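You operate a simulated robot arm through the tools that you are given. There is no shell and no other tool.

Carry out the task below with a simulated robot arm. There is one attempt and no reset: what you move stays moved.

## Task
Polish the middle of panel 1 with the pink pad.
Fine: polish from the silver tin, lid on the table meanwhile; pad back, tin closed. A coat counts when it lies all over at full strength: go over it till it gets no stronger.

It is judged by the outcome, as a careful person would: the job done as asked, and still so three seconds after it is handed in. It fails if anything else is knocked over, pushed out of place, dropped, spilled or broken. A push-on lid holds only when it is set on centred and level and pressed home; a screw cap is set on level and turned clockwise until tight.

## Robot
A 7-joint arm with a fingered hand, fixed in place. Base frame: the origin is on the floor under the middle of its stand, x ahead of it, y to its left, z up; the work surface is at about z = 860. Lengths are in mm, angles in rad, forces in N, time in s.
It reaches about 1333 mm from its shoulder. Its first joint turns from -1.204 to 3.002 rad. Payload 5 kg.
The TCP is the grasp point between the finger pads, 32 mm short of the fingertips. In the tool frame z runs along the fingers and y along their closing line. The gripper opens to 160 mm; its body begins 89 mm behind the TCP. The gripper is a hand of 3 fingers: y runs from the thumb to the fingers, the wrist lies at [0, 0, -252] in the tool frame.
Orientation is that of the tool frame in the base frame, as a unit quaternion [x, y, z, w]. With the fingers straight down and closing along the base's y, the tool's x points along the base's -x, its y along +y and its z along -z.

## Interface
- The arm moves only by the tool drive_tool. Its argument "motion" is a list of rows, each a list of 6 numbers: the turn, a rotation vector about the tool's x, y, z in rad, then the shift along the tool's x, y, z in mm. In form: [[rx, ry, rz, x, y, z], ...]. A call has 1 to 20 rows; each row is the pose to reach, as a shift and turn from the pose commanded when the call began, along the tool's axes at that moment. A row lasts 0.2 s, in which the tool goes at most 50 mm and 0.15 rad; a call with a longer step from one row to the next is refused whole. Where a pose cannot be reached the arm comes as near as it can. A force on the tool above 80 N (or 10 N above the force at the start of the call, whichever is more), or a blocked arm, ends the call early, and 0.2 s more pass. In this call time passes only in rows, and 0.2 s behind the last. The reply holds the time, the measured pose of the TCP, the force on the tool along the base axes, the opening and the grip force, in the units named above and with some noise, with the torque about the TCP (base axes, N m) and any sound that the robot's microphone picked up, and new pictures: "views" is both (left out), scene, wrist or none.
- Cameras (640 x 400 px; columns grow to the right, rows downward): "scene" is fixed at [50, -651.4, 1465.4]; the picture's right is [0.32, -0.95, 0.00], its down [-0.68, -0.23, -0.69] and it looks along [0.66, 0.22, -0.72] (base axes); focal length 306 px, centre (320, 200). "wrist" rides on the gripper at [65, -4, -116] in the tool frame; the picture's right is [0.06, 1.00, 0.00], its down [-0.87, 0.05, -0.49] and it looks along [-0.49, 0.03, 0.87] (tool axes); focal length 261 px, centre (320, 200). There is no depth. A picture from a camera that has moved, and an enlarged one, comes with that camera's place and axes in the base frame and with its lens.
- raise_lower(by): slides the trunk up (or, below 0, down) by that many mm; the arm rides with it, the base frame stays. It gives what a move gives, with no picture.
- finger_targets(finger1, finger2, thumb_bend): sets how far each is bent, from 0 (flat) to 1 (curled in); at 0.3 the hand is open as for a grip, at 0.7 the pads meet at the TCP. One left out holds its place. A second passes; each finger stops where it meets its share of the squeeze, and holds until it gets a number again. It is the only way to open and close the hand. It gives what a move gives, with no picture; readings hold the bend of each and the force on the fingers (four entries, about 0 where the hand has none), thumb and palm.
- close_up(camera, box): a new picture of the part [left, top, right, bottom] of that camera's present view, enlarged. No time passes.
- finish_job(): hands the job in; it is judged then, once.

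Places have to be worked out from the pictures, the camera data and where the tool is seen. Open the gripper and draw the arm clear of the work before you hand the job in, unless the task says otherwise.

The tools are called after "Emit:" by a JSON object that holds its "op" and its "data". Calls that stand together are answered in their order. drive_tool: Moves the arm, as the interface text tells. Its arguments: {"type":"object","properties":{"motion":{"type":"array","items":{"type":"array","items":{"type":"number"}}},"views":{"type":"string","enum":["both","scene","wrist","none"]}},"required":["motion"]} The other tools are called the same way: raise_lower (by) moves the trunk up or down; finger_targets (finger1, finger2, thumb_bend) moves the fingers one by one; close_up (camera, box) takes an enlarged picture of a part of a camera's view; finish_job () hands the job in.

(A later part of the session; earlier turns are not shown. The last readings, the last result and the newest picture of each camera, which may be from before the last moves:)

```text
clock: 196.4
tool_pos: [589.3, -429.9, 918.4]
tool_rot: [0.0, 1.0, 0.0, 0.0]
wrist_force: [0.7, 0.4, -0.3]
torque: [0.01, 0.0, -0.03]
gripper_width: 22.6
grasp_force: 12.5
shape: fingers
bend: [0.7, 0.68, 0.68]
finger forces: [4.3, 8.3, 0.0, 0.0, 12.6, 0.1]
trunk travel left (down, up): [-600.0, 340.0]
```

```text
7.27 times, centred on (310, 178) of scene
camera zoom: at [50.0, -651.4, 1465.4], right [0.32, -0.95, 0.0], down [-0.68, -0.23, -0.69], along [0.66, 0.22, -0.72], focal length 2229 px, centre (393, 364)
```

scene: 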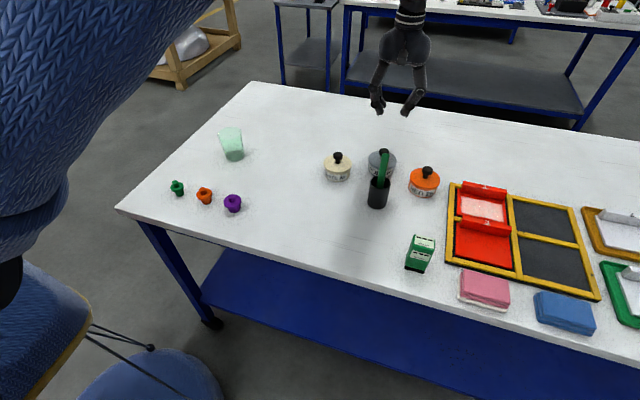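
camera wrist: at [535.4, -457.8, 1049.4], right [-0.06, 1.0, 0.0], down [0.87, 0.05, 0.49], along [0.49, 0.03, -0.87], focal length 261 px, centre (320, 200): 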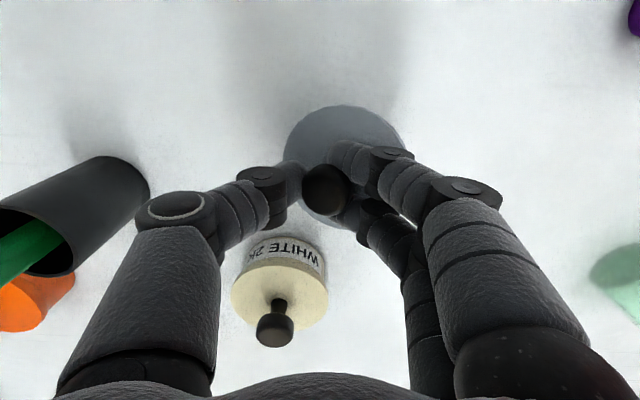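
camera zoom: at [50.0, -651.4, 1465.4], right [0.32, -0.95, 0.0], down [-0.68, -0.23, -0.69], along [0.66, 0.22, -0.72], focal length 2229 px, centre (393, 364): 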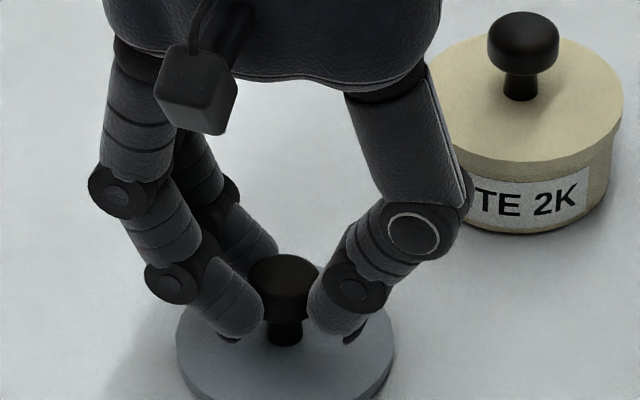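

Same even grip as before and the lid is flat. I lift straight up, check level, and carry it high over to the tin.

Emit:
{"op": "drive_tool", "data": {"motion": [[0, 0, 0, 0, 0, -4], [0, 0, 0, 0, 0, -12], [0, 0, 0, 0, 0, -30], [0, 0, 0, 0, 0, -60], [0, 0, 0, 0, 0, -95], [0, 0, 0, 0, 0, -130], [0, 0, 0, 0, 0, -165], [0, 0, 0, 0, 0, -190]], "views": "none"}}

Emit:
{"op": "close_up", "data": {"camera": "wrist", "box": [200, 100, 440, 250]}}

Emit:
{"op": "drive_tool", "data": {"motion": [[0, 0, 0, -15, -14, 0], [0, 0, 0, -45, -41, 0], [0, 0, 0, -75, -69, 0], [0, 0, 0, -105, -97, 0], [0, 0, 0, -135, -124, 0], [0, 0, 0, -162, -149, 0], [0, 0, 0, -180, -166, 0], [0, 0, 0, -187.5, -172.7, 0], [0, 0, 0, -187.5, -172.7, 30], [0, 0, 0, -187.5, -172.7, 65], [0, 0, 0, -187.5, -172.7, 100], [0, 0, 0, -187.5, -172.7, 130], [0, 0, 0, -187.5, -172.7, 148], [0, 0, 0, -187.5, -172.7, 154], [0, 0, 0, -187.5, -172.7, 154]], "views": "none"}}

Emit:
{"op": "close_up", "data": {"camera": "wrist", "box": [200, 90, 440, 240]}}

Emit:
{"op": "close_up", "data": {"camera": "scene", "box": [362, 138, 402, 188]}}

```text
clock: 198.2
tool_pos: [590.5, -429.2, 1108.8]
tool_rot: [0.0, 1.0, 0.0, 0.0]
wrist_force: [-1.6, -0.6, -0.2]
torque: [0.0, -0.01, 0.02]
gripper_width: 22.2
grasp_force: 13.0
shape: fingers
bend: [0.7, 0.68, 0.68]
finger forces: [4.7, 8.6, 0.0, 0.1, 12.5, 0.1]
trunk travel left (down, up): [-600.0, 340.0]
```

```text
2.67 times, centred on (320, 175) of wrist
camera zoom: at [523.3, -433.7, 1223.9], right [-0.06, 1.0, 0.0], down [0.87, 0.05, 0.49], along [0.49, 0.03, -0.87], focal length 695 px, centre (320, 267)
```

zoom: 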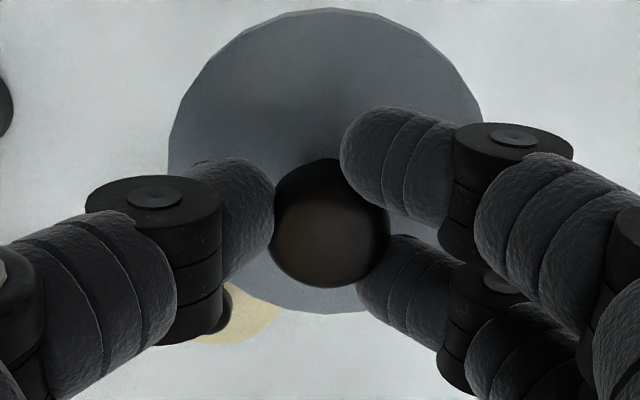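

```text
clock: 201.4
tool_pos: [777.2, -602.0, 954.3]
tool_rot: [0.001, 1.0, 0.0, 0.0]
wrist_force: [-0.4, 1.1, -0.3]
torque: [0.02, -0.03, -0.01]
gripper_width: 22.4
grasp_force: 12.9
shape: fingers
bend: [0.7, 0.68, 0.68]
finger forces: [5.0, 8.8, 0.1, 0.0, 12.2, 0.0]
trunk travel left (down, up): [-600.0, 340.0]
```

```text
2.67 times, centred on (320, 165) of wrist
camera zoom: at [711.3, -606.0, 1069.1], right [-0.06, 1.0, 0.0], down [0.87, 0.05, 0.49], along [0.49, 0.03, -0.87], focal length 695 px, centre (320, 293)
```

zoom: 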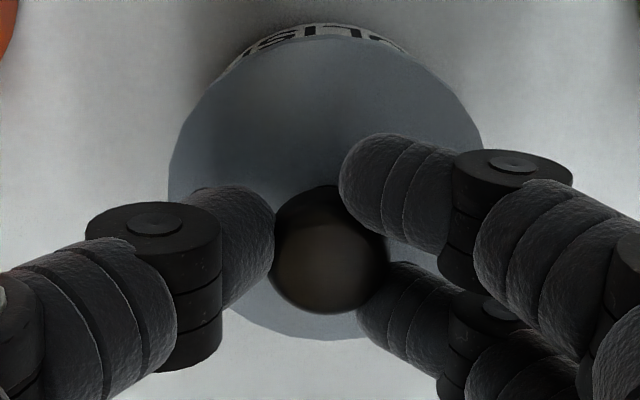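

```text
8.00 times, centred on (382, 163) of scene
camera zoom: at [50.0, -651.4, 1465.4], right [0.32, -0.95, 0.0], down [-0.68, -0.23, -0.69], along [0.66, 0.22, -0.72], focal length 2452 px, centre (-176, 496)
```

zoom: 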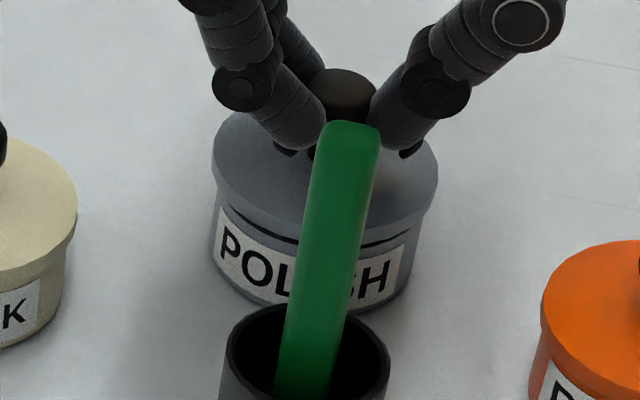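

Level and nearly on target. I apply the small correction (+0.8 x, +0.4 y) and lower to light contact.

Emit:
{"op": "drive_tool", "data": {"motion": [[0, 0, 0, -0.8, 0.4, 0], [0, 0, 0, -0.8, 0.4, 2], [0, 0, 0, -0.8, 0.4, 4], [0, 0, 0, -0.8, 0.4, 5.5], [0, 0, 0, -0.8, 0.4, 6.5], [0, 0, 0, -0.8, 0.4, 7]], "views": "none"}}

Emit:
{"op": "close_up", "data": {"camera": "wrist", "box": [200, 90, 440, 240]}}

Emit:
{"op": "close_up", "data": {"camera": "scene", "box": [362, 138, 402, 188]}}

```text
clock: 202.8
tool_pos: [777.2, -600.7, 949.6]
tool_rot: [0.0, 1.0, 0.0, 0.001]
wrist_force: [-0.8, -1.2, 16.4]
torque: [-0.11, -0.04, 0.02]
gripper_width: 21.8
grasp_force: 17.9
shape: fingers
bend: [0.71, 0.69, 0.69]
finger forces: [6.9, 11.2, 0.1, 0.0, 17.8, 0.0]
trunk travel left (down, up): [-600.0, 340.0]
```

```text
2.67 times, centred on (320, 165) of wrist
camera zoom: at [711.5, -604.7, 1064.3], right [-0.06, 1.0, 0.0], down [0.87, 0.05, 0.49], along [0.49, 0.03, -0.87], focal length 695 px, centre (320, 293)
```

zoom: 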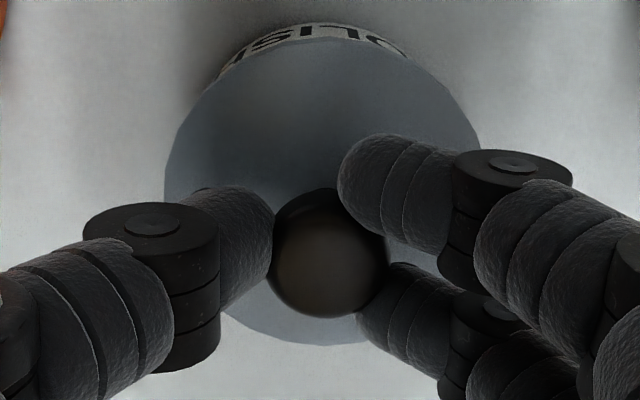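

```text
8.00 times, centred on (382, 163) of scene
camera zoom: at [50.0, -651.4, 1465.4], right [0.32, -0.95, 0.0], down [-0.68, -0.23, -0.69], along [0.66, 0.22, -0.72], focal length 2452 px, centre (-176, 496)
```

zoom: 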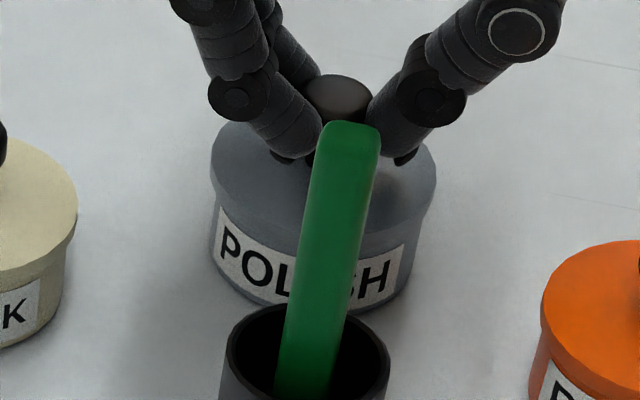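

Light contact at 16 N, but it sits ~0.7 mm toward +y. I ease up, nudge −0.7 in y and +0.4 in x, and touch again.

Emit:
{"op": "drive_tool", "data": {"motion": [[0, 0, 0, 0, 0, -2.5], [0, 0, 0, -0.2, -0.4, -3.5], [0, 0, 0, -0.4, -0.8, -3.5], [0, 0, 0, -0.4, -0.8, -2], [0, 0, 0, -0.4, -0.8, -0.5]], "views": "none"}}

Emit:
{"op": "close_up", "data": {"camera": "wrist", "box": [200, 90, 440, 240]}}

Emit:
{"op": "close_up", "data": {"camera": "scene", "box": [362, 138, 402, 188]}}

```text
clock: 204.0
tool_pos: [779.3, -602.1, 949.0]
tool_rot: [0.001, 1.0, 0.0, 0.001]
wrist_force: [-2.0, 0.5, 11.8]
torque: [-0.05, 0.03, 0.03]
gripper_width: 21.8
grasp_force: 16.5
shape: fingers
bend: [0.71, 0.69, 0.69]
finger forces: [7.6, 10.5, 0.0, 0.1, 15.0, 0.0]
trunk travel left (down, up): [-600.0, 340.0]
```

```text
2.67 times, centred on (320, 165) of wrist
camera zoom: at [712.1, -606.1, 1064.6], right [-0.06, 1.0, 0.0], down [0.87, 0.05, 0.49], along [0.49, 0.03, -0.87], focal length 695 px, centre (320, 293)
```

zoom: 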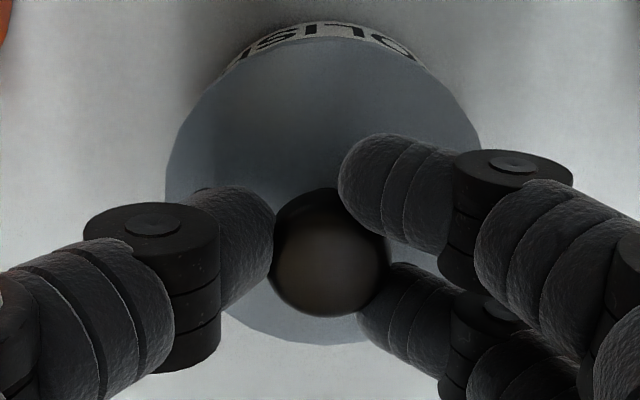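

```text
8.00 times, centred on (382, 163) of scene
camera zoom: at [50.0, -651.4, 1465.4], right [0.32, -0.95, 0.0], down [-0.68, -0.23, -0.69], along [0.66, 0.22, -0.72], focal length 2452 px, centre (-176, 496)
```

zoom: 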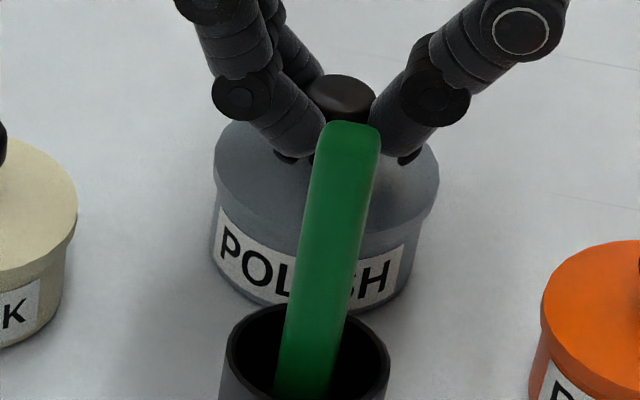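

Aligned within about 0.4 mm. Now I press down gradually, watching lateral forces.

Emit:
{"op": "drive_tool", "data": {"motion": [[0, 0, 0, -0.2, 0, 0.8], [0, 0, 0, -0.4, 0, 1.6], [0, 0, 0, -0.5, 0, 2.4]], "views": "none"}}

Emit:
{"op": "close_up", "data": {"camera": "scene", "box": [362, 138, 402, 188]}}

```text
clock: 204.8
tool_pos: [778.3, -601.2, 948.7]
tool_rot: [0.001, 1.0, -0.001, 0.001]
wrist_force: [-3.9, -1.8, 29.2]
torque: [-0.08, 0.03, 0.02]
gripper_width: 21.8
grasp_force: 21.6
shape: fingers
bend: [0.71, 0.7, 0.69]
finger forces: [9.7, 12.4, 0.0, 0.0, 21.5, 0.0]
trunk travel left (down, up): [-600.0, 340.0]
```

```text
8.00 times, centred on (382, 163) of scene
camera zoom: at [50.0, -651.4, 1465.4], right [0.32, -0.95, 0.0], down [-0.68, -0.23, -0.69], along [0.66, 0.22, -0.72], focal length 2452 px, centre (-176, 496)
```

zoom: 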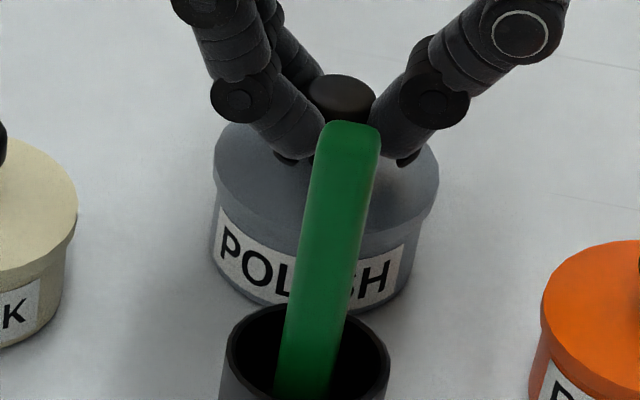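

Well balanced at 29 N. I continue pressing to roughly 50 N.

Emit:
{"op": "drive_tool", "data": {"motion": [[0, 0, 0, 0.1, 0, 1], [0, 0, 0, 0.1, -0.1, 2], [0, 0, 0, 0.1, -0.2, 3]], "views": "none"}}

Emit:
{"op": "close_up", "data": {"camera": "scene", "box": [362, 138, 402, 188]}}

Emit:
{"op": "close_up", "data": {"camera": "wrist", "box": [200, 90, 440, 240]}}

```text
clock: 205.6
tool_pos: [778.5, -601.0, 946.2]
tool_rot: [-0.001, 1.0, -0.001, 0.003]
wrist_force: [-0.4, -2.0, 46.8]
torque: [-0.12, -0.09, -0.04]
gripper_width: 21.5
grasp_force: 27.1
shape: fingers
bend: [0.72, 0.71, 0.7]
finger forces: [10.9, 16.2, 0.0, 0.1, 26.4, 0.0]
trunk travel left (down, up): [-600.0, 340.0]
```

```text
8.00 times, centred on (382, 163) of scene
camera zoom: at [50.0, -651.4, 1465.4], right [0.32, -0.95, 0.0], down [-0.68, -0.23, -0.69], along [0.66, 0.22, -0.72], focal length 2452 px, centre (-176, 496)
```

zoom: 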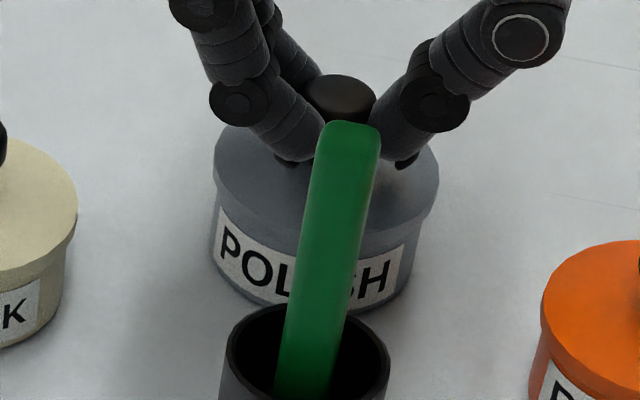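

```text
2.67 times, centred on (320, 165) of wrist
camera zoom: at [711.4, -605.3, 1061.7], right [-0.06, 1.0, 0.0], down [0.87, 0.06, 0.5], along [0.49, 0.03, -0.87], focal length 695 px, centre (320, 293)
```

zoom: 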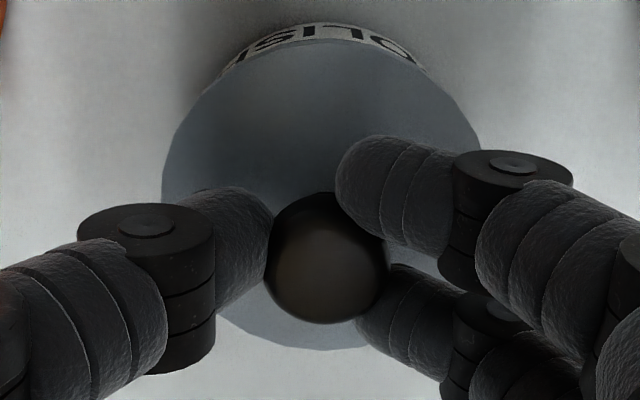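

47 N with almost no lateral force. More pressing in this grip would slip the digits under the head, so I ease off to ~15 N and then release.

Emit:
{"op": "drive_tool", "data": {"motion": [[0, 0, 0, 0, 0, -1.2], [0, 0, 0, -0.2, 0, -2.4], [0, 0, 0, -0.3, 0, -3.4]], "views": "none"}}

```text
clock: 206.4
tool_pos: [777.8, -601.2, 947.9]
tool_rot: [0.0, 1.0, -0.001, 0.001]
wrist_force: [2.5, -1.1, 30.7]
torque: [-0.07, -0.14, -0.01]
gripper_width: 21.7
grasp_force: 21.6
shape: fingers
bend: [0.72, 0.71, 0.69]
finger forces: [8.4, 14.6, 0.0, 0.0, 20.5, 0.1]
trunk travel left (down, up): [-600.0, 340.0]
```

Emit:
{"op": "drive_tool", "data": {"motion": [[0, 0, 0, -0.2, 0, -0.8], [0, 0, 0, -0.5, 0, -1.6]], "views": "none"}}

```text
clock: 207.0
tool_pos: [778.1, -600.8, 948.4]
tool_rot: [0.001, 1.0, 0.0, 0.0]
wrist_force: [-0.9, 0.6, 22.4]
torque: [-0.04, -0.03, 0.0]
gripper_width: 21.9
grasp_force: 19.4
shape: fingers
bend: [0.71, 0.71, 0.69]
finger forces: [8.9, 12.8, 0.0, 0.0, 17.5, 0.0]
trunk travel left (down, up): [-600.0, 340.0]
```

Balanced at 22 N with almost zero side force. I ease a touch more and open the fingers.

Emit:
{"op": "drive_tool", "data": {"motion": [[0, 0, 0, -0.1, 0, -0.5], [0, 0, 0, -0.2, 0, -1]], "views": "none"}}

Emit:
{"op": "finger_targets", "data": {"finger1": 0.6, "finger2": 0.6, "thumb_bend": 0.6}}

Emit:
{"op": "close_up", "data": {"camera": "scene", "box": [362, 138, 402, 188]}}

Emit:
{"op": "close_up", "data": {"camera": "wrist", "box": [200, 90, 440, 240]}}

```text
clock: 207.6
tool_pos: [778.4, -602.3, 947.6]
tool_rot: [0.0, 1.0, 0.0, 0.0]
wrist_force: [-5.9, 2.8, 15.3]
torque: [0.08, 0.1, 0.05]
gripper_width: 21.8
grasp_force: 18.1
shape: fingers
bend: [0.71, 0.7, 0.69]
finger forces: [10.1, 11.7, 0.0, 0.1, 14.8, 0.0]
trunk travel left (down, up): [-600.0, 340.0]
```

```text
clock: 208.6
tool_pos: [780.7, -603.2, 947.8]
tool_rot: [0.0, 1.0, -0.001, 0.0]
wrist_force: [-0.2, -0.7, 0.4]
torque: [-0.01, 0.04, 0.01]
gripper_width: 46.7
grasp_force: 0.1
shape: fingers
bend: [0.6, 0.6, 0.6]
finger forces: [0.1, 0.1, 0.0, 0.0, 0.0, 0.0]
trunk travel left (down, up): [-600.0, 340.0]
```

```text
8.00 times, centred on (382, 163) of scene
camera zoom: at [50.0, -651.4, 1465.4], right [0.32, -0.95, 0.0], down [-0.68, -0.23, -0.69], along [0.66, 0.22, -0.72], focal length 2452 px, centre (-176, 496)
```

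zoom: 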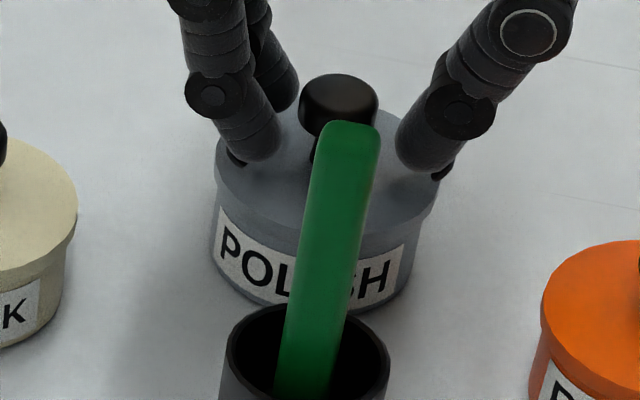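

```text
2.67 times, centred on (320, 165) of wrist
camera zoom: at [714.0, -607.3, 1063.0], right [-0.06, 1.0, 0.0], down [0.87, 0.05, 0.49], along [0.49, 0.03, -0.87], focal length 695 px, centre (320, 293)
```

zoom: 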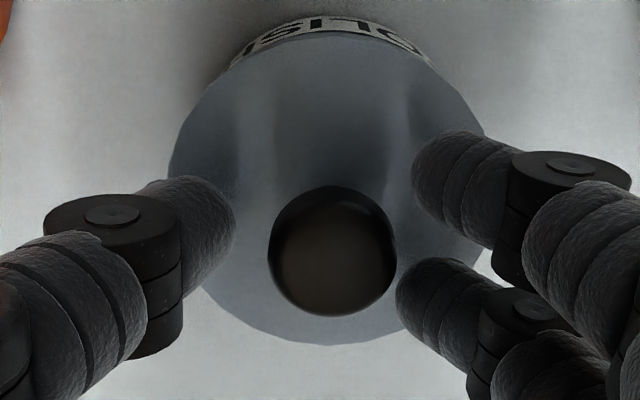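

I'll measure the lid's true offset from directly above, using the same vantage point from which I measured the open tin, since that view doesn't depend on height.

Emit:
{"op": "drive_tool", "data": {"motion": [[0, 0, 0, 0, 0, -8], [0, 0, 0, 0, 0, -25], [0, 0, 0, 0, 0, -60], [0, 0, 0, 0, 0, -95], [0, 0, 0, -10, 1, -110], [0, 0, 0, -35, 2, -110], [0, 0, 0, -54, 3, -110], [0, 0, 0, -54, 3, -110]], "views": "none"}}

Emit:
{"op": "close_up", "data": {"camera": "wrist", "box": [240, 10, 400, 110]}}

Emit:
{"op": "close_up", "data": {"camera": "scene", "box": [362, 138, 402, 188]}}

```text
clock: 210.4
tool_pos: [835.3, -601.5, 1059.1]
tool_rot: [0.0, 1.0, -0.001, 0.0]
wrist_force: [-0.2, 0.5, -0.2]
torque: [-0.01, -0.02, 0.0]
gripper_width: 46.8
grasp_force: 0.0
shape: fingers
bend: [0.6, 0.6, 0.6]
finger forces: [0.0, 0.0, 0.0, 0.0, 0.0, 0.0]
trunk travel left (down, up): [-600.0, 340.0]
```

```text
4.00 times, centred on (320, 60) of wrist
camera zoom: at [768.2, -605.4, 1173.6], right [-0.06, 1.0, 0.0], down [0.87, 0.05, 0.49], along [0.49, 0.03, -0.87], focal length 1043 px, centre (320, 760)
```

zoom: 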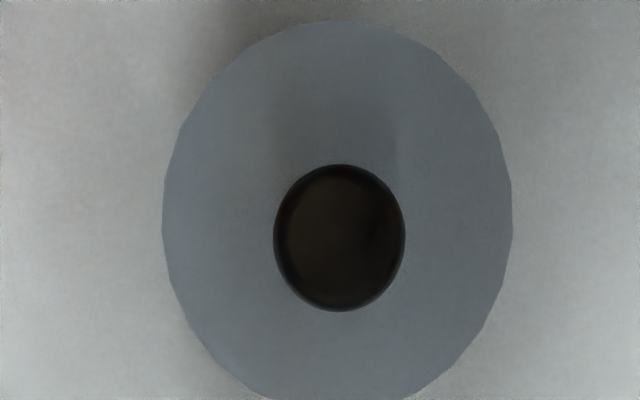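

```text
8.00 times, centred on (382, 163) of scene
camera zoom: at [50.0, -651.4, 1465.4], right [0.32, -0.95, 0.0], down [-0.68, -0.23, -0.69], along [0.66, 0.22, -0.72], focal length 2452 px, centre (-176, 496)
```

zoom: 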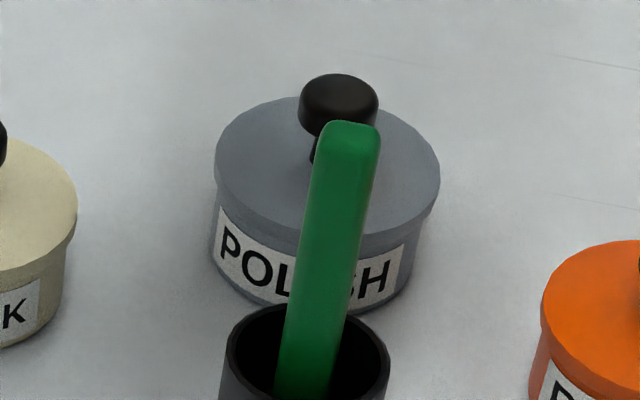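

From directly above, the lid is 2.3 mm off in +x and 0.35 mm in −y (at home height). I'll regrip the head at the proper height (a bit higher than last time), slide it to centre, and press.

Emit:
{"op": "drive_tool", "data": {"motion": [[0, 0, 0, 25, 0, 0], [0, 0, 0, 53.8, -0.5, 0], [0, 0, 0, 53.8, -0.5, 30], [0, 0, 0, 53.8, -0.5, 65], [0, 0, 0, 53.8, -0.5, 92], [0, 0, 0, 53.8, -0.5, 104], [0, 0, 0, 53.8, -0.5, 108.8], [0, 0, 0, 53.8, -0.5, 108.8]], "views": "none"}}

Emit:
{"op": "close_up", "data": {"camera": "wrist", "box": [200, 100, 440, 250]}}

```text
clock: 212.2
tool_pos: [779.8, -599.8, 948.2]
tool_rot: [0.0, 1.0, 0.0, 0.001]
wrist_force: [0.3, 0.0, -0.1]
torque: [0.0, 0.02, 0.0]
gripper_width: 47.0
grasp_force: 0.0
shape: fingers
bend: [0.6, 0.6, 0.6]
finger forces: [0.0, 0.0, 0.1, 0.1, 0.1, 0.0]
trunk travel left (down, up): [-600.0, 340.0]
```

```text
2.67 times, centred on (320, 175) of wrist
camera zoom: at [713.3, -603.9, 1064.5], right [-0.06, 1.0, 0.0], down [0.87, 0.05, 0.49], along [0.49, 0.03, -0.87], focal length 695 px, centre (320, 267)
```

zoom: 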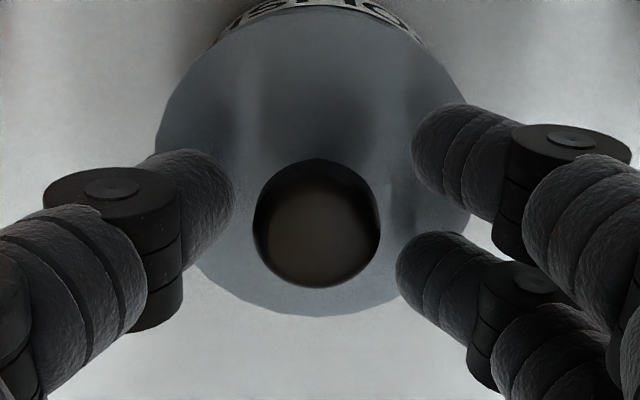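

The hand ended ~2 mm off in y; I correct that before closing.

Emit:
{"op": "drive_tool", "data": {"motion": [[0, 0, 0, -0.6, -1, 0], [0, 0, 0, -1.1, -2, 0], [0, 0, 0, -1.1, -2, 0]], "views": "none"}}

Emit:
{"op": "close_up", "data": {"camera": "wrist", "box": [200, 100, 440, 250]}}

```text
clock: 213.0
tool_pos: [781.8, -602.2, 947.5]
tool_rot: [-0.001, 1.0, 0.001, -0.001]
wrist_force: [-0.2, 0.1, 0.5]
torque: [0.01, -0.01, -0.01]
gripper_width: 46.6
grasp_force: 0.0
shape: fingers
bend: [0.6, 0.6, 0.6]
finger forces: [0.0, 0.0, 0.0, 0.0, 0.0, 0.1]
trunk travel left (down, up): [-600.0, 340.0]
```

```text
2.67 times, centred on (320, 175) of wrist
camera zoom: at [715.0, -605.7, 1064.2], right [-0.06, 1.0, 0.0], down [0.87, 0.05, 0.49], along [0.49, 0.03, -0.87], focal length 695 px, centre (320, 267)
```

zoom: 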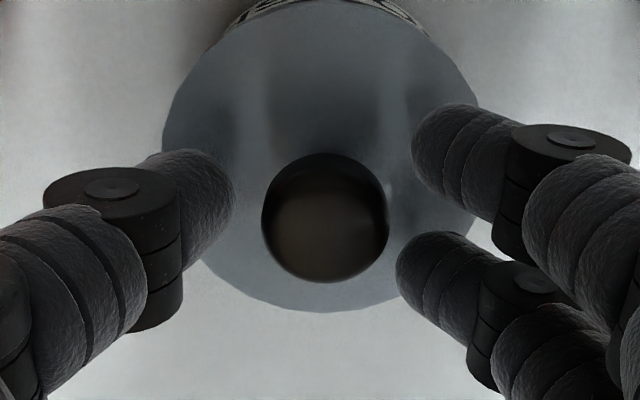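

Knob position matches the good grip; the lid looks ~1.6 mm too close, so I raise by that much and then close.

Emit:
{"op": "drive_tool", "data": {"motion": [[0, 0, 0, 0, 0, -0.8], [0, 0, 0, 0, 0, -1.6], [0, 0, 0, 0, 0, -1.6]], "views": "none"}}

Emit:
{"op": "finger_targets", "data": {"finger1": 0.72, "finger2": 0.72, "thumb_bend": 0.72}}

Emit:
{"op": "close_up", "data": {"camera": "wrist", "box": [200, 100, 440, 250]}}

Emit:
{"op": "close_up", "data": {"camera": "scene", "box": [362, 138, 402, 188]}}

```text
clock: 213.8
tool_pos: [782.0, -601.5, 950.4]
tool_rot: [0.0, 1.0, 0.0, 0.0]
wrist_force: [-0.8, 0.5, -0.1]
torque: [-0.05, 0.01, -0.07]
gripper_width: 46.8
grasp_force: 0.0
shape: fingers
bend: [0.6, 0.6, 0.6]
finger forces: [0.1, 0.0, 0.1, 0.0, 0.0, 0.0]
trunk travel left (down, up): [-600.0, 340.0]
```

```text
clock: 214.8
tool_pos: [782.5, -601.1, 949.4]
tool_rot: [0.001, 1.0, 0.0, 0.0]
wrist_force: [0.5, 0.4, 0.2]
torque: [0.0, 0.03, 0.02]
gripper_width: 26.7
grasp_force: 12.9
shape: fingers
bend: [0.69, 0.69, 0.67]
finger forces: [6.8, 5.9, 0.0, 0.0, 13.5, 0.0]
trunk travel left (down, up): [-600.0, 340.0]
```

```text
2.67 times, centred on (320, 175) of wrist
camera zoom: at [715.8, -606.0, 1065.7], right [-0.06, 1.0, 0.0], down [0.87, 0.05, 0.49], along [0.49, 0.03, -0.87], focal length 695 px, centre (320, 267)
```

zoom: 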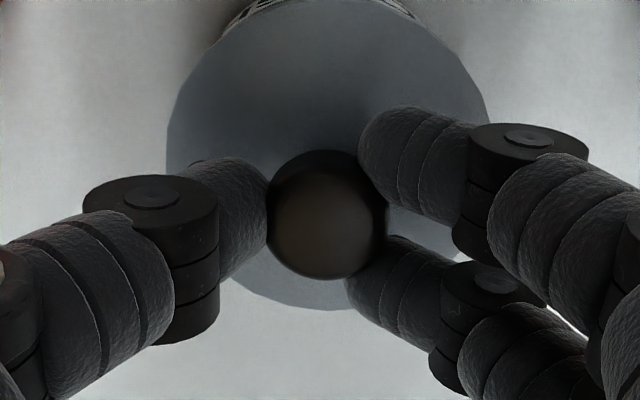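

```text
8.00 times, centred on (382, 163) of scene
camera zoom: at [50.0, -651.4, 1465.4], right [0.32, -0.95, 0.0], down [-0.68, -0.23, -0.69], along [0.66, 0.22, -0.72], focal length 2452 px, centre (-176, 496)
```

zoom: 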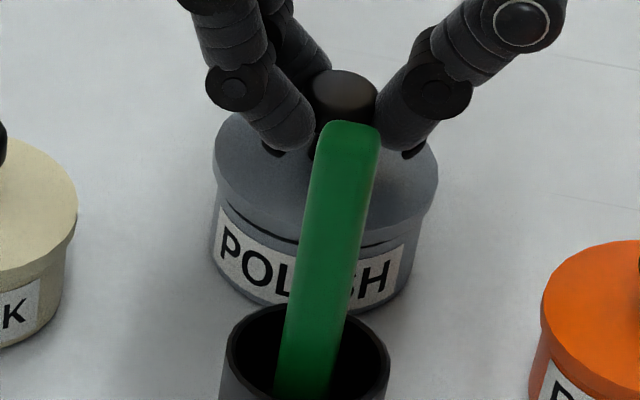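

The grip is even and has lifted the lid ~2 mm (so it's free). I raise 2 mm, shift −2.5 mm in x to centre it, and check.

Emit:
{"op": "drive_tool", "data": {"motion": [[0, 0, 0, 0, 0, -2], [0, 0, 0, 1.3, -0.1, -2], [0, 0, 0, 2.6, -0.2, -2], [0, 0, 0, 2.6, -0.2, -2]], "views": "none"}}

Emit:
{"op": "close_up", "data": {"camera": "wrist", "box": [200, 85, 440, 235]}}

Emit:
{"op": "close_up", "data": {"camera": "scene", "box": [362, 138, 402, 188]}}

```text
clock: 215.8
tool_pos: [779.2, -602.2, 952.0]
tool_rot: [-0.001, 1.0, 0.0, 0.0]
wrist_force: [0.1, -0.2, 0.1]
torque: [0.02, -0.02, -0.01]
gripper_width: 26.4
grasp_force: 12.9
shape: fingers
bend: [0.69, 0.69, 0.67]
finger forces: [6.8, 5.7, 0.0, 0.1, 13.5, 0.0]
trunk travel left (down, up): [-600.0, 340.0]
```

```text
2.67 times, centred on (320, 160) of wrist
camera zoom: at [713.2, -606.6, 1068.1], right [-0.06, 1.0, 0.0], down [0.87, 0.05, 0.49], along [0.49, 0.03, -0.87], focal length 695 px, centre (320, 307)
```

zoom: 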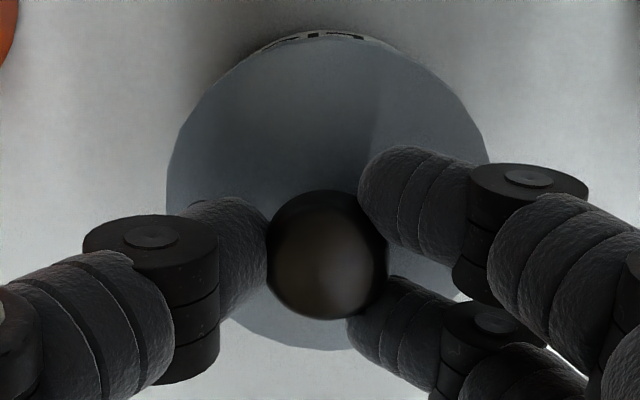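

```text
8.00 times, centred on (382, 163) of scene
camera zoom: at [50.0, -651.4, 1465.4], right [0.32, -0.95, 0.0], down [-0.68, -0.23, -0.69], along [0.66, 0.22, -0.72], focal length 2452 px, centre (-176, 496)
```

zoom: 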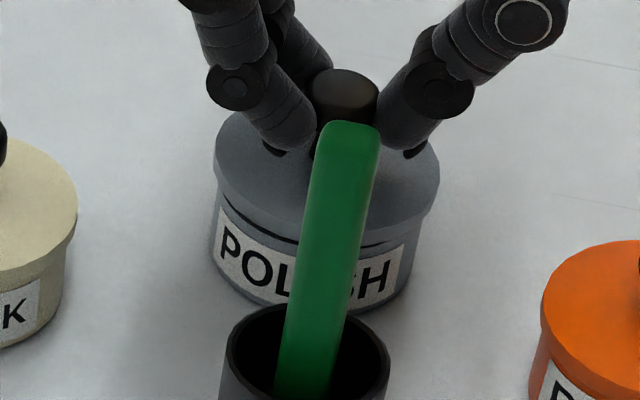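

Centred: scene outline and wrist edges both agree within ~0.5 mm. I lower to contact with a purely vertical command.

Emit:
{"op": "drive_tool", "data": {"motion": [[0, 0, 0, 0, 0.1, 2], [0, 0, 0, 0, 0.2, 3.5], [0, 0, 0, 0, 0.2, 4.5], [0, 0, 0, 0, 0.2, 5.2]], "views": "none"}}

Emit:
{"op": "close_up", "data": {"camera": "scene", "box": [362, 138, 402, 188]}}

Emit:
{"op": "close_up", "data": {"camera": "wrist", "box": [200, 85, 440, 235]}}

```text
clock: 216.8
tool_pos: [780.9, -603.1, 948.8]
tool_rot: [0.001, 1.0, 0.001, -0.001]
wrist_force: [0.0, 0.4, 5.3]
torque: [-0.06, 0.02, 0.02]
gripper_width: 26.4
grasp_force: 14.0
shape: fingers
bend: [0.69, 0.69, 0.68]
finger forces: [7.6, 6.5, 0.0, 0.0, 15.0, 0.0]
trunk travel left (down, up): [-600.0, 340.0]
```

```text
8.00 times, centred on (382, 163) of scene
camera zoom: at [50.0, -651.4, 1465.4], right [0.32, -0.95, 0.0], down [-0.68, -0.23, -0.69], along [0.66, 0.22, -0.72], focal length 2452 px, centre (-176, 496)
```

zoom: 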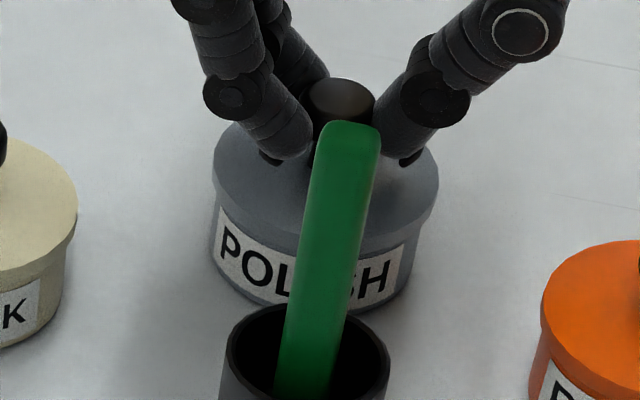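

```text
2.67 times, centred on (320, 160) of wrist
camera zoom: at [713.2, -606.3, 1063.6], right [-0.06, 1.0, 0.0], down [0.87, 0.05, 0.49], along [0.49, 0.03, -0.87], focal length 695 px, centre (320, 307)
```

zoom: 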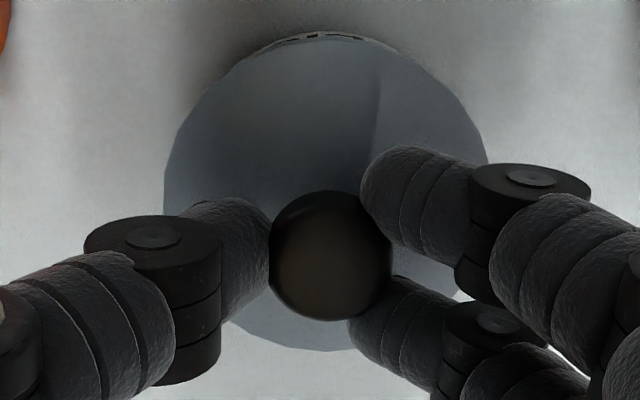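

The lid now matches its original seated picture exactly (212–438 px, knob top at 78). I press down vertically in steps.

Emit:
{"op": "drive_tool", "data": {"motion": [[0, 0, 0, 0, 0, 1], [0, 0, 0, 0, 0, 2], [0, 0, 0, 0, 0, 3]], "views": "none"}}

```text
clock: 217.6
tool_pos: [779.7, -600.7, 946.8]
tool_rot: [0.0, 1.0, -0.001, 0.002]
wrist_force: [-0.4, -1.7, 21.2]
torque: [-0.17, 0.03, -0.02]
gripper_width: 26.4
grasp_force: 18.6
shape: fingers
bend: [0.7, 0.7, 0.69]
finger forces: [9.3, 8.4, 0.0, 0.0, 20.3, 0.0]
trunk travel left (down, up): [-600.0, 340.0]
```

Emit:
{"op": "drive_tool", "data": {"motion": [[0, 0, 0, 0, 0, 1], [0, 0, 0, 0, 0, 2], [0, 0, 0, 0, -0.2, 3]], "views": "none"}}

Emit:
{"op": "close_up", "data": {"camera": "scene", "box": [362, 138, 402, 188]}}

```text
clock: 218.4
tool_pos: [778.8, -603.2, 938.4]
tool_rot: [0.001, 1.0, 0.001, -0.002]
wrist_force: [-1.9, -0.5, 8.3]
torque: [-0.28, 0.04, -0.07]
gripper_width: 21.2
grasp_force: 16.3
shape: fingers
bend: [0.71, 0.71, 0.7]
finger forces: [5.7, 5.8, 0.0, 0.0, 21.1, 0.0]
trunk travel left (down, up): [-600.0, 340.0]
```

```text
8.00 times, centred on (382, 163) of scene
camera zoom: at [50.0, -651.4, 1465.4], right [0.32, -0.95, 0.0], down [-0.68, -0.23, -0.69], along [0.66, 0.22, -0.72], focal length 2452 px, centre (-176, 496)
```

zoom: 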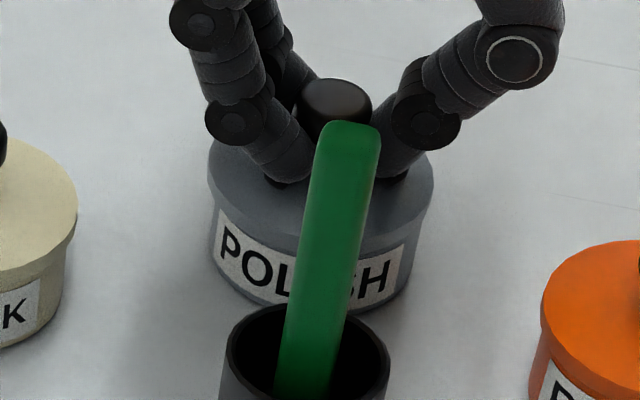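

The digits slipped below the head during the press, and the lid shifted ~1.6 mm. I open all digits together to let go and then assess.

Emit:
{"op": "finger_targets", "data": {"finger1": 0.6, "finger2": 0.6, "thumb_bend": 0.6}}

Emit:
{"op": "close_up", "data": {"camera": "scene", "box": [362, 138, 402, 188]}}

Emit:
{"op": "close_up", "data": {"camera": "wrist", "box": [200, 100, 440, 250]}}

```text
clock: 219.4
tool_pos: [779.7, -601.6, 942.2]
tool_rot: [0.001, 1.0, 0.0, 0.0]
wrist_force: [-3.4, 1.3, 15.5]
torque: [-0.13, 0.16, -0.06]
gripper_width: 40.4
grasp_force: 8.2
shape: fingers
bend: [0.62, 0.61, 0.62]
finger forces: [2.8, 2.7, 0.0, 0.1, 10.6, 0.0]
trunk travel left (down, up): [-600.0, 340.0]
```

```text
8.00 times, centred on (382, 163) of scene
camera zoom: at [50.0, -651.4, 1465.4], right [0.32, -0.95, 0.0], down [-0.68, -0.23, -0.69], along [0.66, 0.22, -0.72], focal length 2452 px, centre (-176, 496)
```

zoom: 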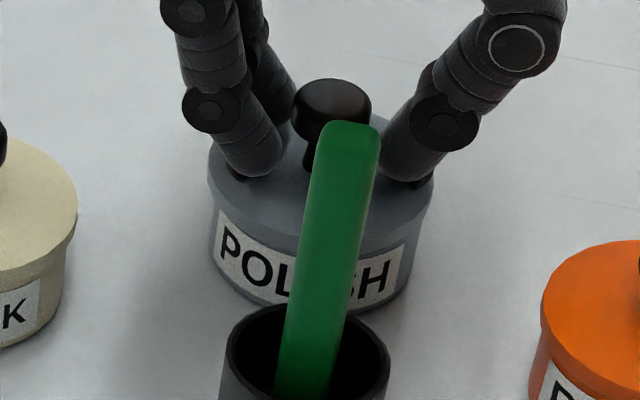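

```text
2.67 times, centred on (320, 175) of wrist
camera zoom: at [712.3, -605.7, 1057.5], right [-0.06, 1.0, 0.0], down [0.87, 0.05, 0.49], along [0.49, 0.03, -0.87], focal length 695 px, centre (320, 267)
```

zoom: 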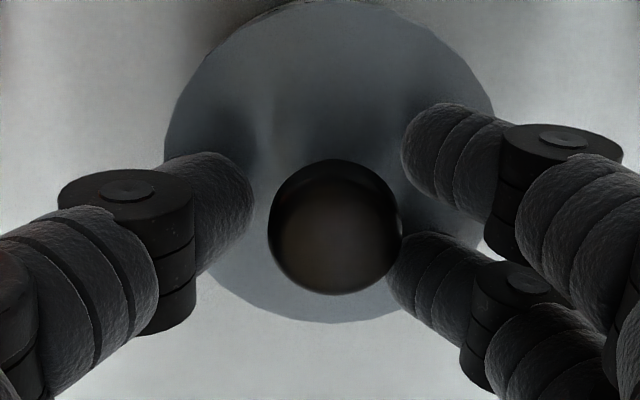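

The three tips are now standing on the lid's top around the knob, which is a stable way to press. First I try dragging the lid −1.8 mm in y (and +0.5 x) with this light pressure.

Emit:
{"op": "drive_tool", "data": {"motion": [[0, 0, 0, -0.2, -0.8, 0], [0, 0, 0, -0.4, -1.6, 0], [0, 0, 0, -0.6, -2.2, 0]], "views": "none"}}

Emit:
{"op": "close_up", "data": {"camera": "scene", "box": [362, 138, 402, 188]}}

Emit:
{"op": "close_up", "data": {"camera": "wrist", "box": [200, 100, 440, 250]}}

```text
clock: 220.2
tool_pos: [779.8, -602.4, 943.1]
tool_rot: [0.0, 1.0, 0.0, 0.0]
wrist_force: [-3.9, 2.4, 15.0]
torque: [0.18, 0.16, 0.08]
gripper_width: 41.9
grasp_force: 7.7
shape: fingers
bend: [0.61, 0.61, 0.62]
finger forces: [4.6, 4.1, 0.1, 0.0, 6.5, 0.0]
trunk travel left (down, up): [-600.0, 340.0]
```

```text
8.00 times, centred on (382, 163) of scene
camera zoom: at [50.0, -651.4, 1465.4], right [0.32, -0.95, 0.0], down [-0.68, -0.23, -0.69], along [0.66, 0.22, -0.72], focal length 2452 px, centre (-176, 496)
```

zoom: 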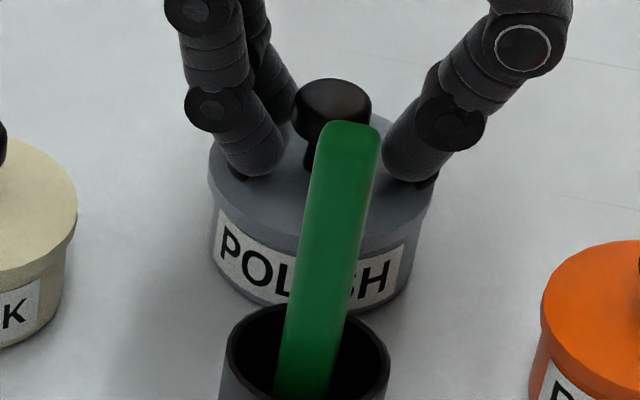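

```text
2.67 times, centred on (320, 175) of wrist
camera zoom: at [712.8, -607.6, 1057.7], right [-0.06, 1.0, 0.0], down [0.87, 0.05, 0.49], along [0.49, 0.03, -0.87], focal length 695 px, centre (320, 267)
```

zoom: 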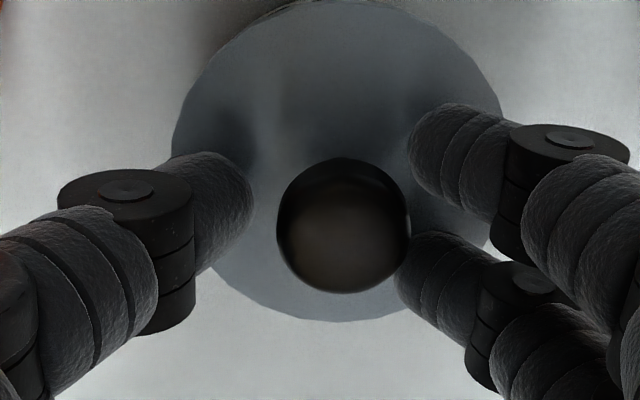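

The lid did not move at all under that drag, so it's gripping the tin to some degree. I'll lift off slightly, centre the hand over the tin, and press with the three tips standing on the lid.

Emit:
{"op": "drive_tool", "data": {"motion": [[0, 0, 0, 0, 0, -2], [0, 0, 0, 0, 0, -4], [0, 0, 0, 0, 1.5, -4], [0, 0, 0, 0, 3, -4], [0, 0, 0, 0, 3, -2], [0, 0, 0, 0, 3, 0]], "views": "none"}}

Emit:
{"op": "close_up", "data": {"camera": "scene", "box": [362, 138, 402, 188]}}

Emit:
{"op": "close_up", "data": {"camera": "wrist", "box": [200, 100, 440, 250]}}

```text
clock: 221.6
tool_pos: [780.6, -601.0, 943.5]
tool_rot: [0.0, 1.0, 0.001, 0.0]
wrist_force: [-0.9, 0.5, 7.0]
torque: [0.24, 0.05, 0.01]
gripper_width: 46.6
grasp_force: 3.8
shape: fingers
bend: [0.6, 0.6, 0.6]
finger forces: [3.4, 3.1, 0.1, 0.0, 0.1, 0.0]
trunk travel left (down, up): [-600.0, 340.0]
```

```text
8.00 times, centred on (382, 163) of scene
camera zoom: at [50.0, -651.4, 1465.4], right [0.32, -0.95, 0.0], down [-0.68, -0.23, -0.69], along [0.66, 0.22, -0.72], focal length 2452 px, centre (-176, 496)
```

zoom: 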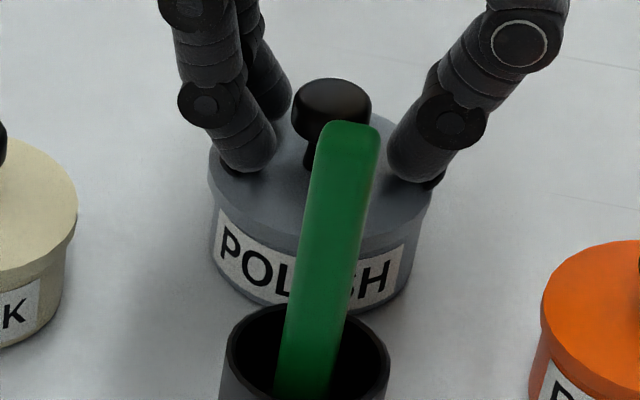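

```text
2.67 times, centred on (320, 175) of wrist
camera zoom: at [714.0, -605.2, 1058.1], right [-0.06, 1.0, 0.0], down [0.87, 0.05, 0.49], along [0.49, 0.03, -0.87], focal length 695 px, centre (320, 267)
```

zoom: 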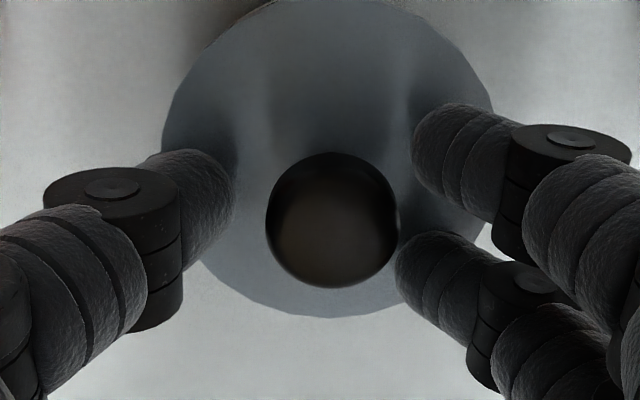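

Before pressing I'll recentre the lid by pushing the knob head −y with the two fingers only (thumb open), at head height.

Emit:
{"op": "drive_tool", "data": {"motion": [[0, 0, 0, 0, 0, -3], [0, 0, 0, 0, 0, -7], [0, 0, 0, 0, 0, -7.5]], "views": "none"}}

Emit:
{"op": "finger_targets", "data": {"finger1": 0.67, "finger2": 0.67, "thumb_bend": 0.55}}

Emit:
{"op": "close_up", "data": {"camera": "scene", "box": [362, 138, 402, 188]}}

Emit:
{"op": "close_up", "data": {"camera": "wrist", "box": [200, 100, 440, 250]}}

```text
clock: 222.4
tool_pos: [780.6, -602.1, 950.6]
tool_rot: [0.0, 1.0, 0.0, 0.0]
wrist_force: [-0.8, -1.0, 0.1]
torque: [0.02, -0.04, 0.02]
gripper_width: 47.0
grasp_force: 0.0
shape: fingers
bend: [0.6, 0.6, 0.6]
finger forces: [0.1, 0.0, 0.0, 0.0, 0.0, 0.0]
trunk travel left (down, up): [-600.0, 340.0]
```

```text
clock: 223.4
tool_pos: [780.1, -600.2, 949.1]
tool_rot: [0.0, 1.0, 0.0, 0.0]
wrist_force: [0.2, -0.8, -0.3]
torque: [-0.02, 0.01, 0.01]
gripper_width: 44.3
grasp_force: 0.0
shape: fingers
bend: [0.67, 0.67, 0.55]
finger forces: [0.1, 0.0, 0.0, 0.1, 0.0, 0.0]
trunk travel left (down, up): [-600.0, 340.0]
```

```text
8.00 times, centred on (382, 163) of scene
camera zoom: at [50.0, -651.4, 1465.4], right [0.32, -0.95, 0.0], down [-0.68, -0.23, -0.69], along [0.66, 0.22, -0.72], focal length 2452 px, centre (-176, 496)
```

zoom: 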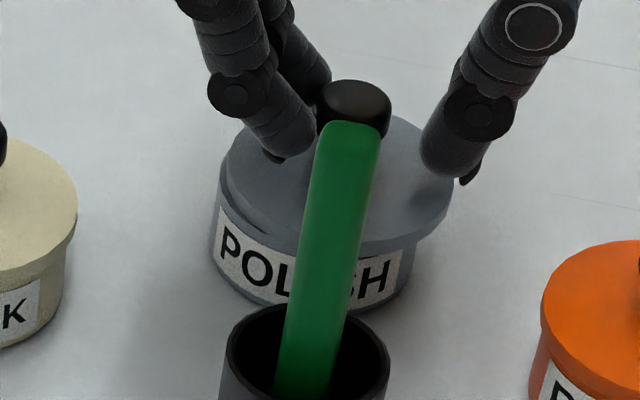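

```text
2.67 times, centred on (320, 175) of wrist
camera zoom: at [713.9, -606.0, 1064.9], right [-0.06, 1.0, 0.0], down [0.87, 0.05, 0.49], along [0.49, 0.03, -0.87], focal length 695 px, centre (320, 267)
```

zoom: 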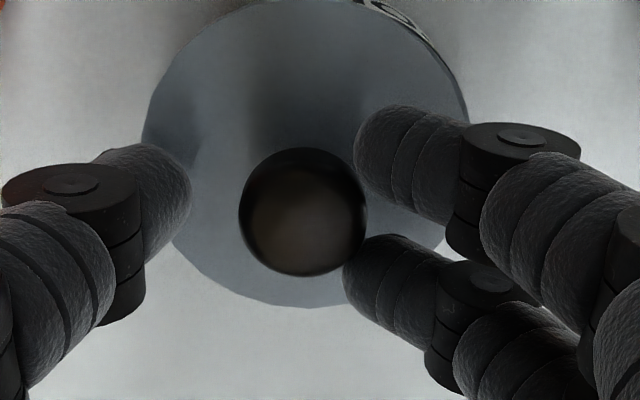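

The push overshot (the lid slid ~6 mm), which also shows it isn't locked yet. I'll reopen, regrip the head at the right height, centre the lid exactly, release it with near-zero force, and then press with the tips on the lid.

Emit:
{"op": "finger_targets", "data": {"finger1": 0.58, "finger2": 0.58, "thumb_bend": 0.58}}

Emit:
{"op": "drive_tool", "data": {"motion": [[0, 0, 0, 0.6, -2.2, -0.5], [0, 0, 0, 1.2, -4.5, -0.8], [0, 0, 0, 1.2, -4.5, -0.8]], "views": "none"}}

Emit:
{"op": "close_up", "data": {"camera": "wrist", "box": [200, 100, 440, 250]}}

Emit:
{"op": "close_up", "data": {"camera": "scene", "box": [362, 138, 402, 188]}}

```text
clock: 224.4
tool_pos: [779.7, -603.0, 949.8]
tool_rot: [0.0, 1.0, 0.0, 0.001]
wrist_force: [0.4, -0.8, -0.3]
torque: [0.03, -0.01, 0.01]
gripper_width: 59.0
grasp_force: 0.0
shape: fingers
bend: [0.57, 0.57, 0.57]
finger forces: [0.0, 0.0, 0.0, 0.0, 0.1, 0.1]
trunk travel left (down, up): [-600.0, 340.0]
```

```text
clock: 225.2
tool_pos: [778.5, -606.4, 950.3]
tool_rot: [0.0, 1.0, 0.0, 0.001]
wrist_force: [-0.2, 0.0, 0.4]
torque: [-0.02, 0.0, -0.01]
gripper_width: 59.2
grasp_force: 0.1
shape: fingers
bend: [0.57, 0.57, 0.57]
finger forces: [0.0, 0.0, 0.0, 0.1, 0.0, 0.0]
trunk travel left (down, up): [-600.0, 340.0]
```

```text
2.67 times, centred on (320, 175) of wrist
camera zoom: at [712.4, -610.7, 1065.0], right [-0.06, 1.0, 0.0], down [0.87, 0.05, 0.49], along [0.49, 0.03, -0.87], focal length 695 px, centre (320, 267)
```

zoom: 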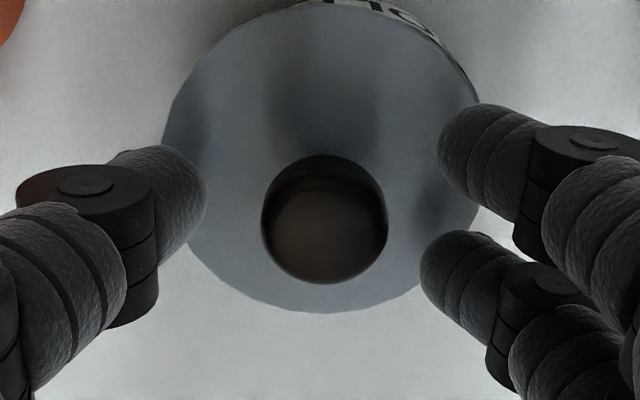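

```text
8.00 times, centred on (382, 163) of scene
camera zoom: at [50.0, -651.4, 1465.4], right [0.32, -0.95, 0.0], down [-0.68, -0.23, -0.69], along [0.66, 0.22, -0.72], focal length 2452 px, centre (-176, 496)
```

zoom: 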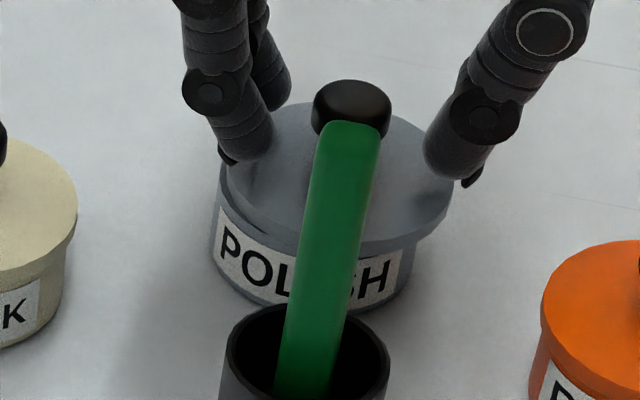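

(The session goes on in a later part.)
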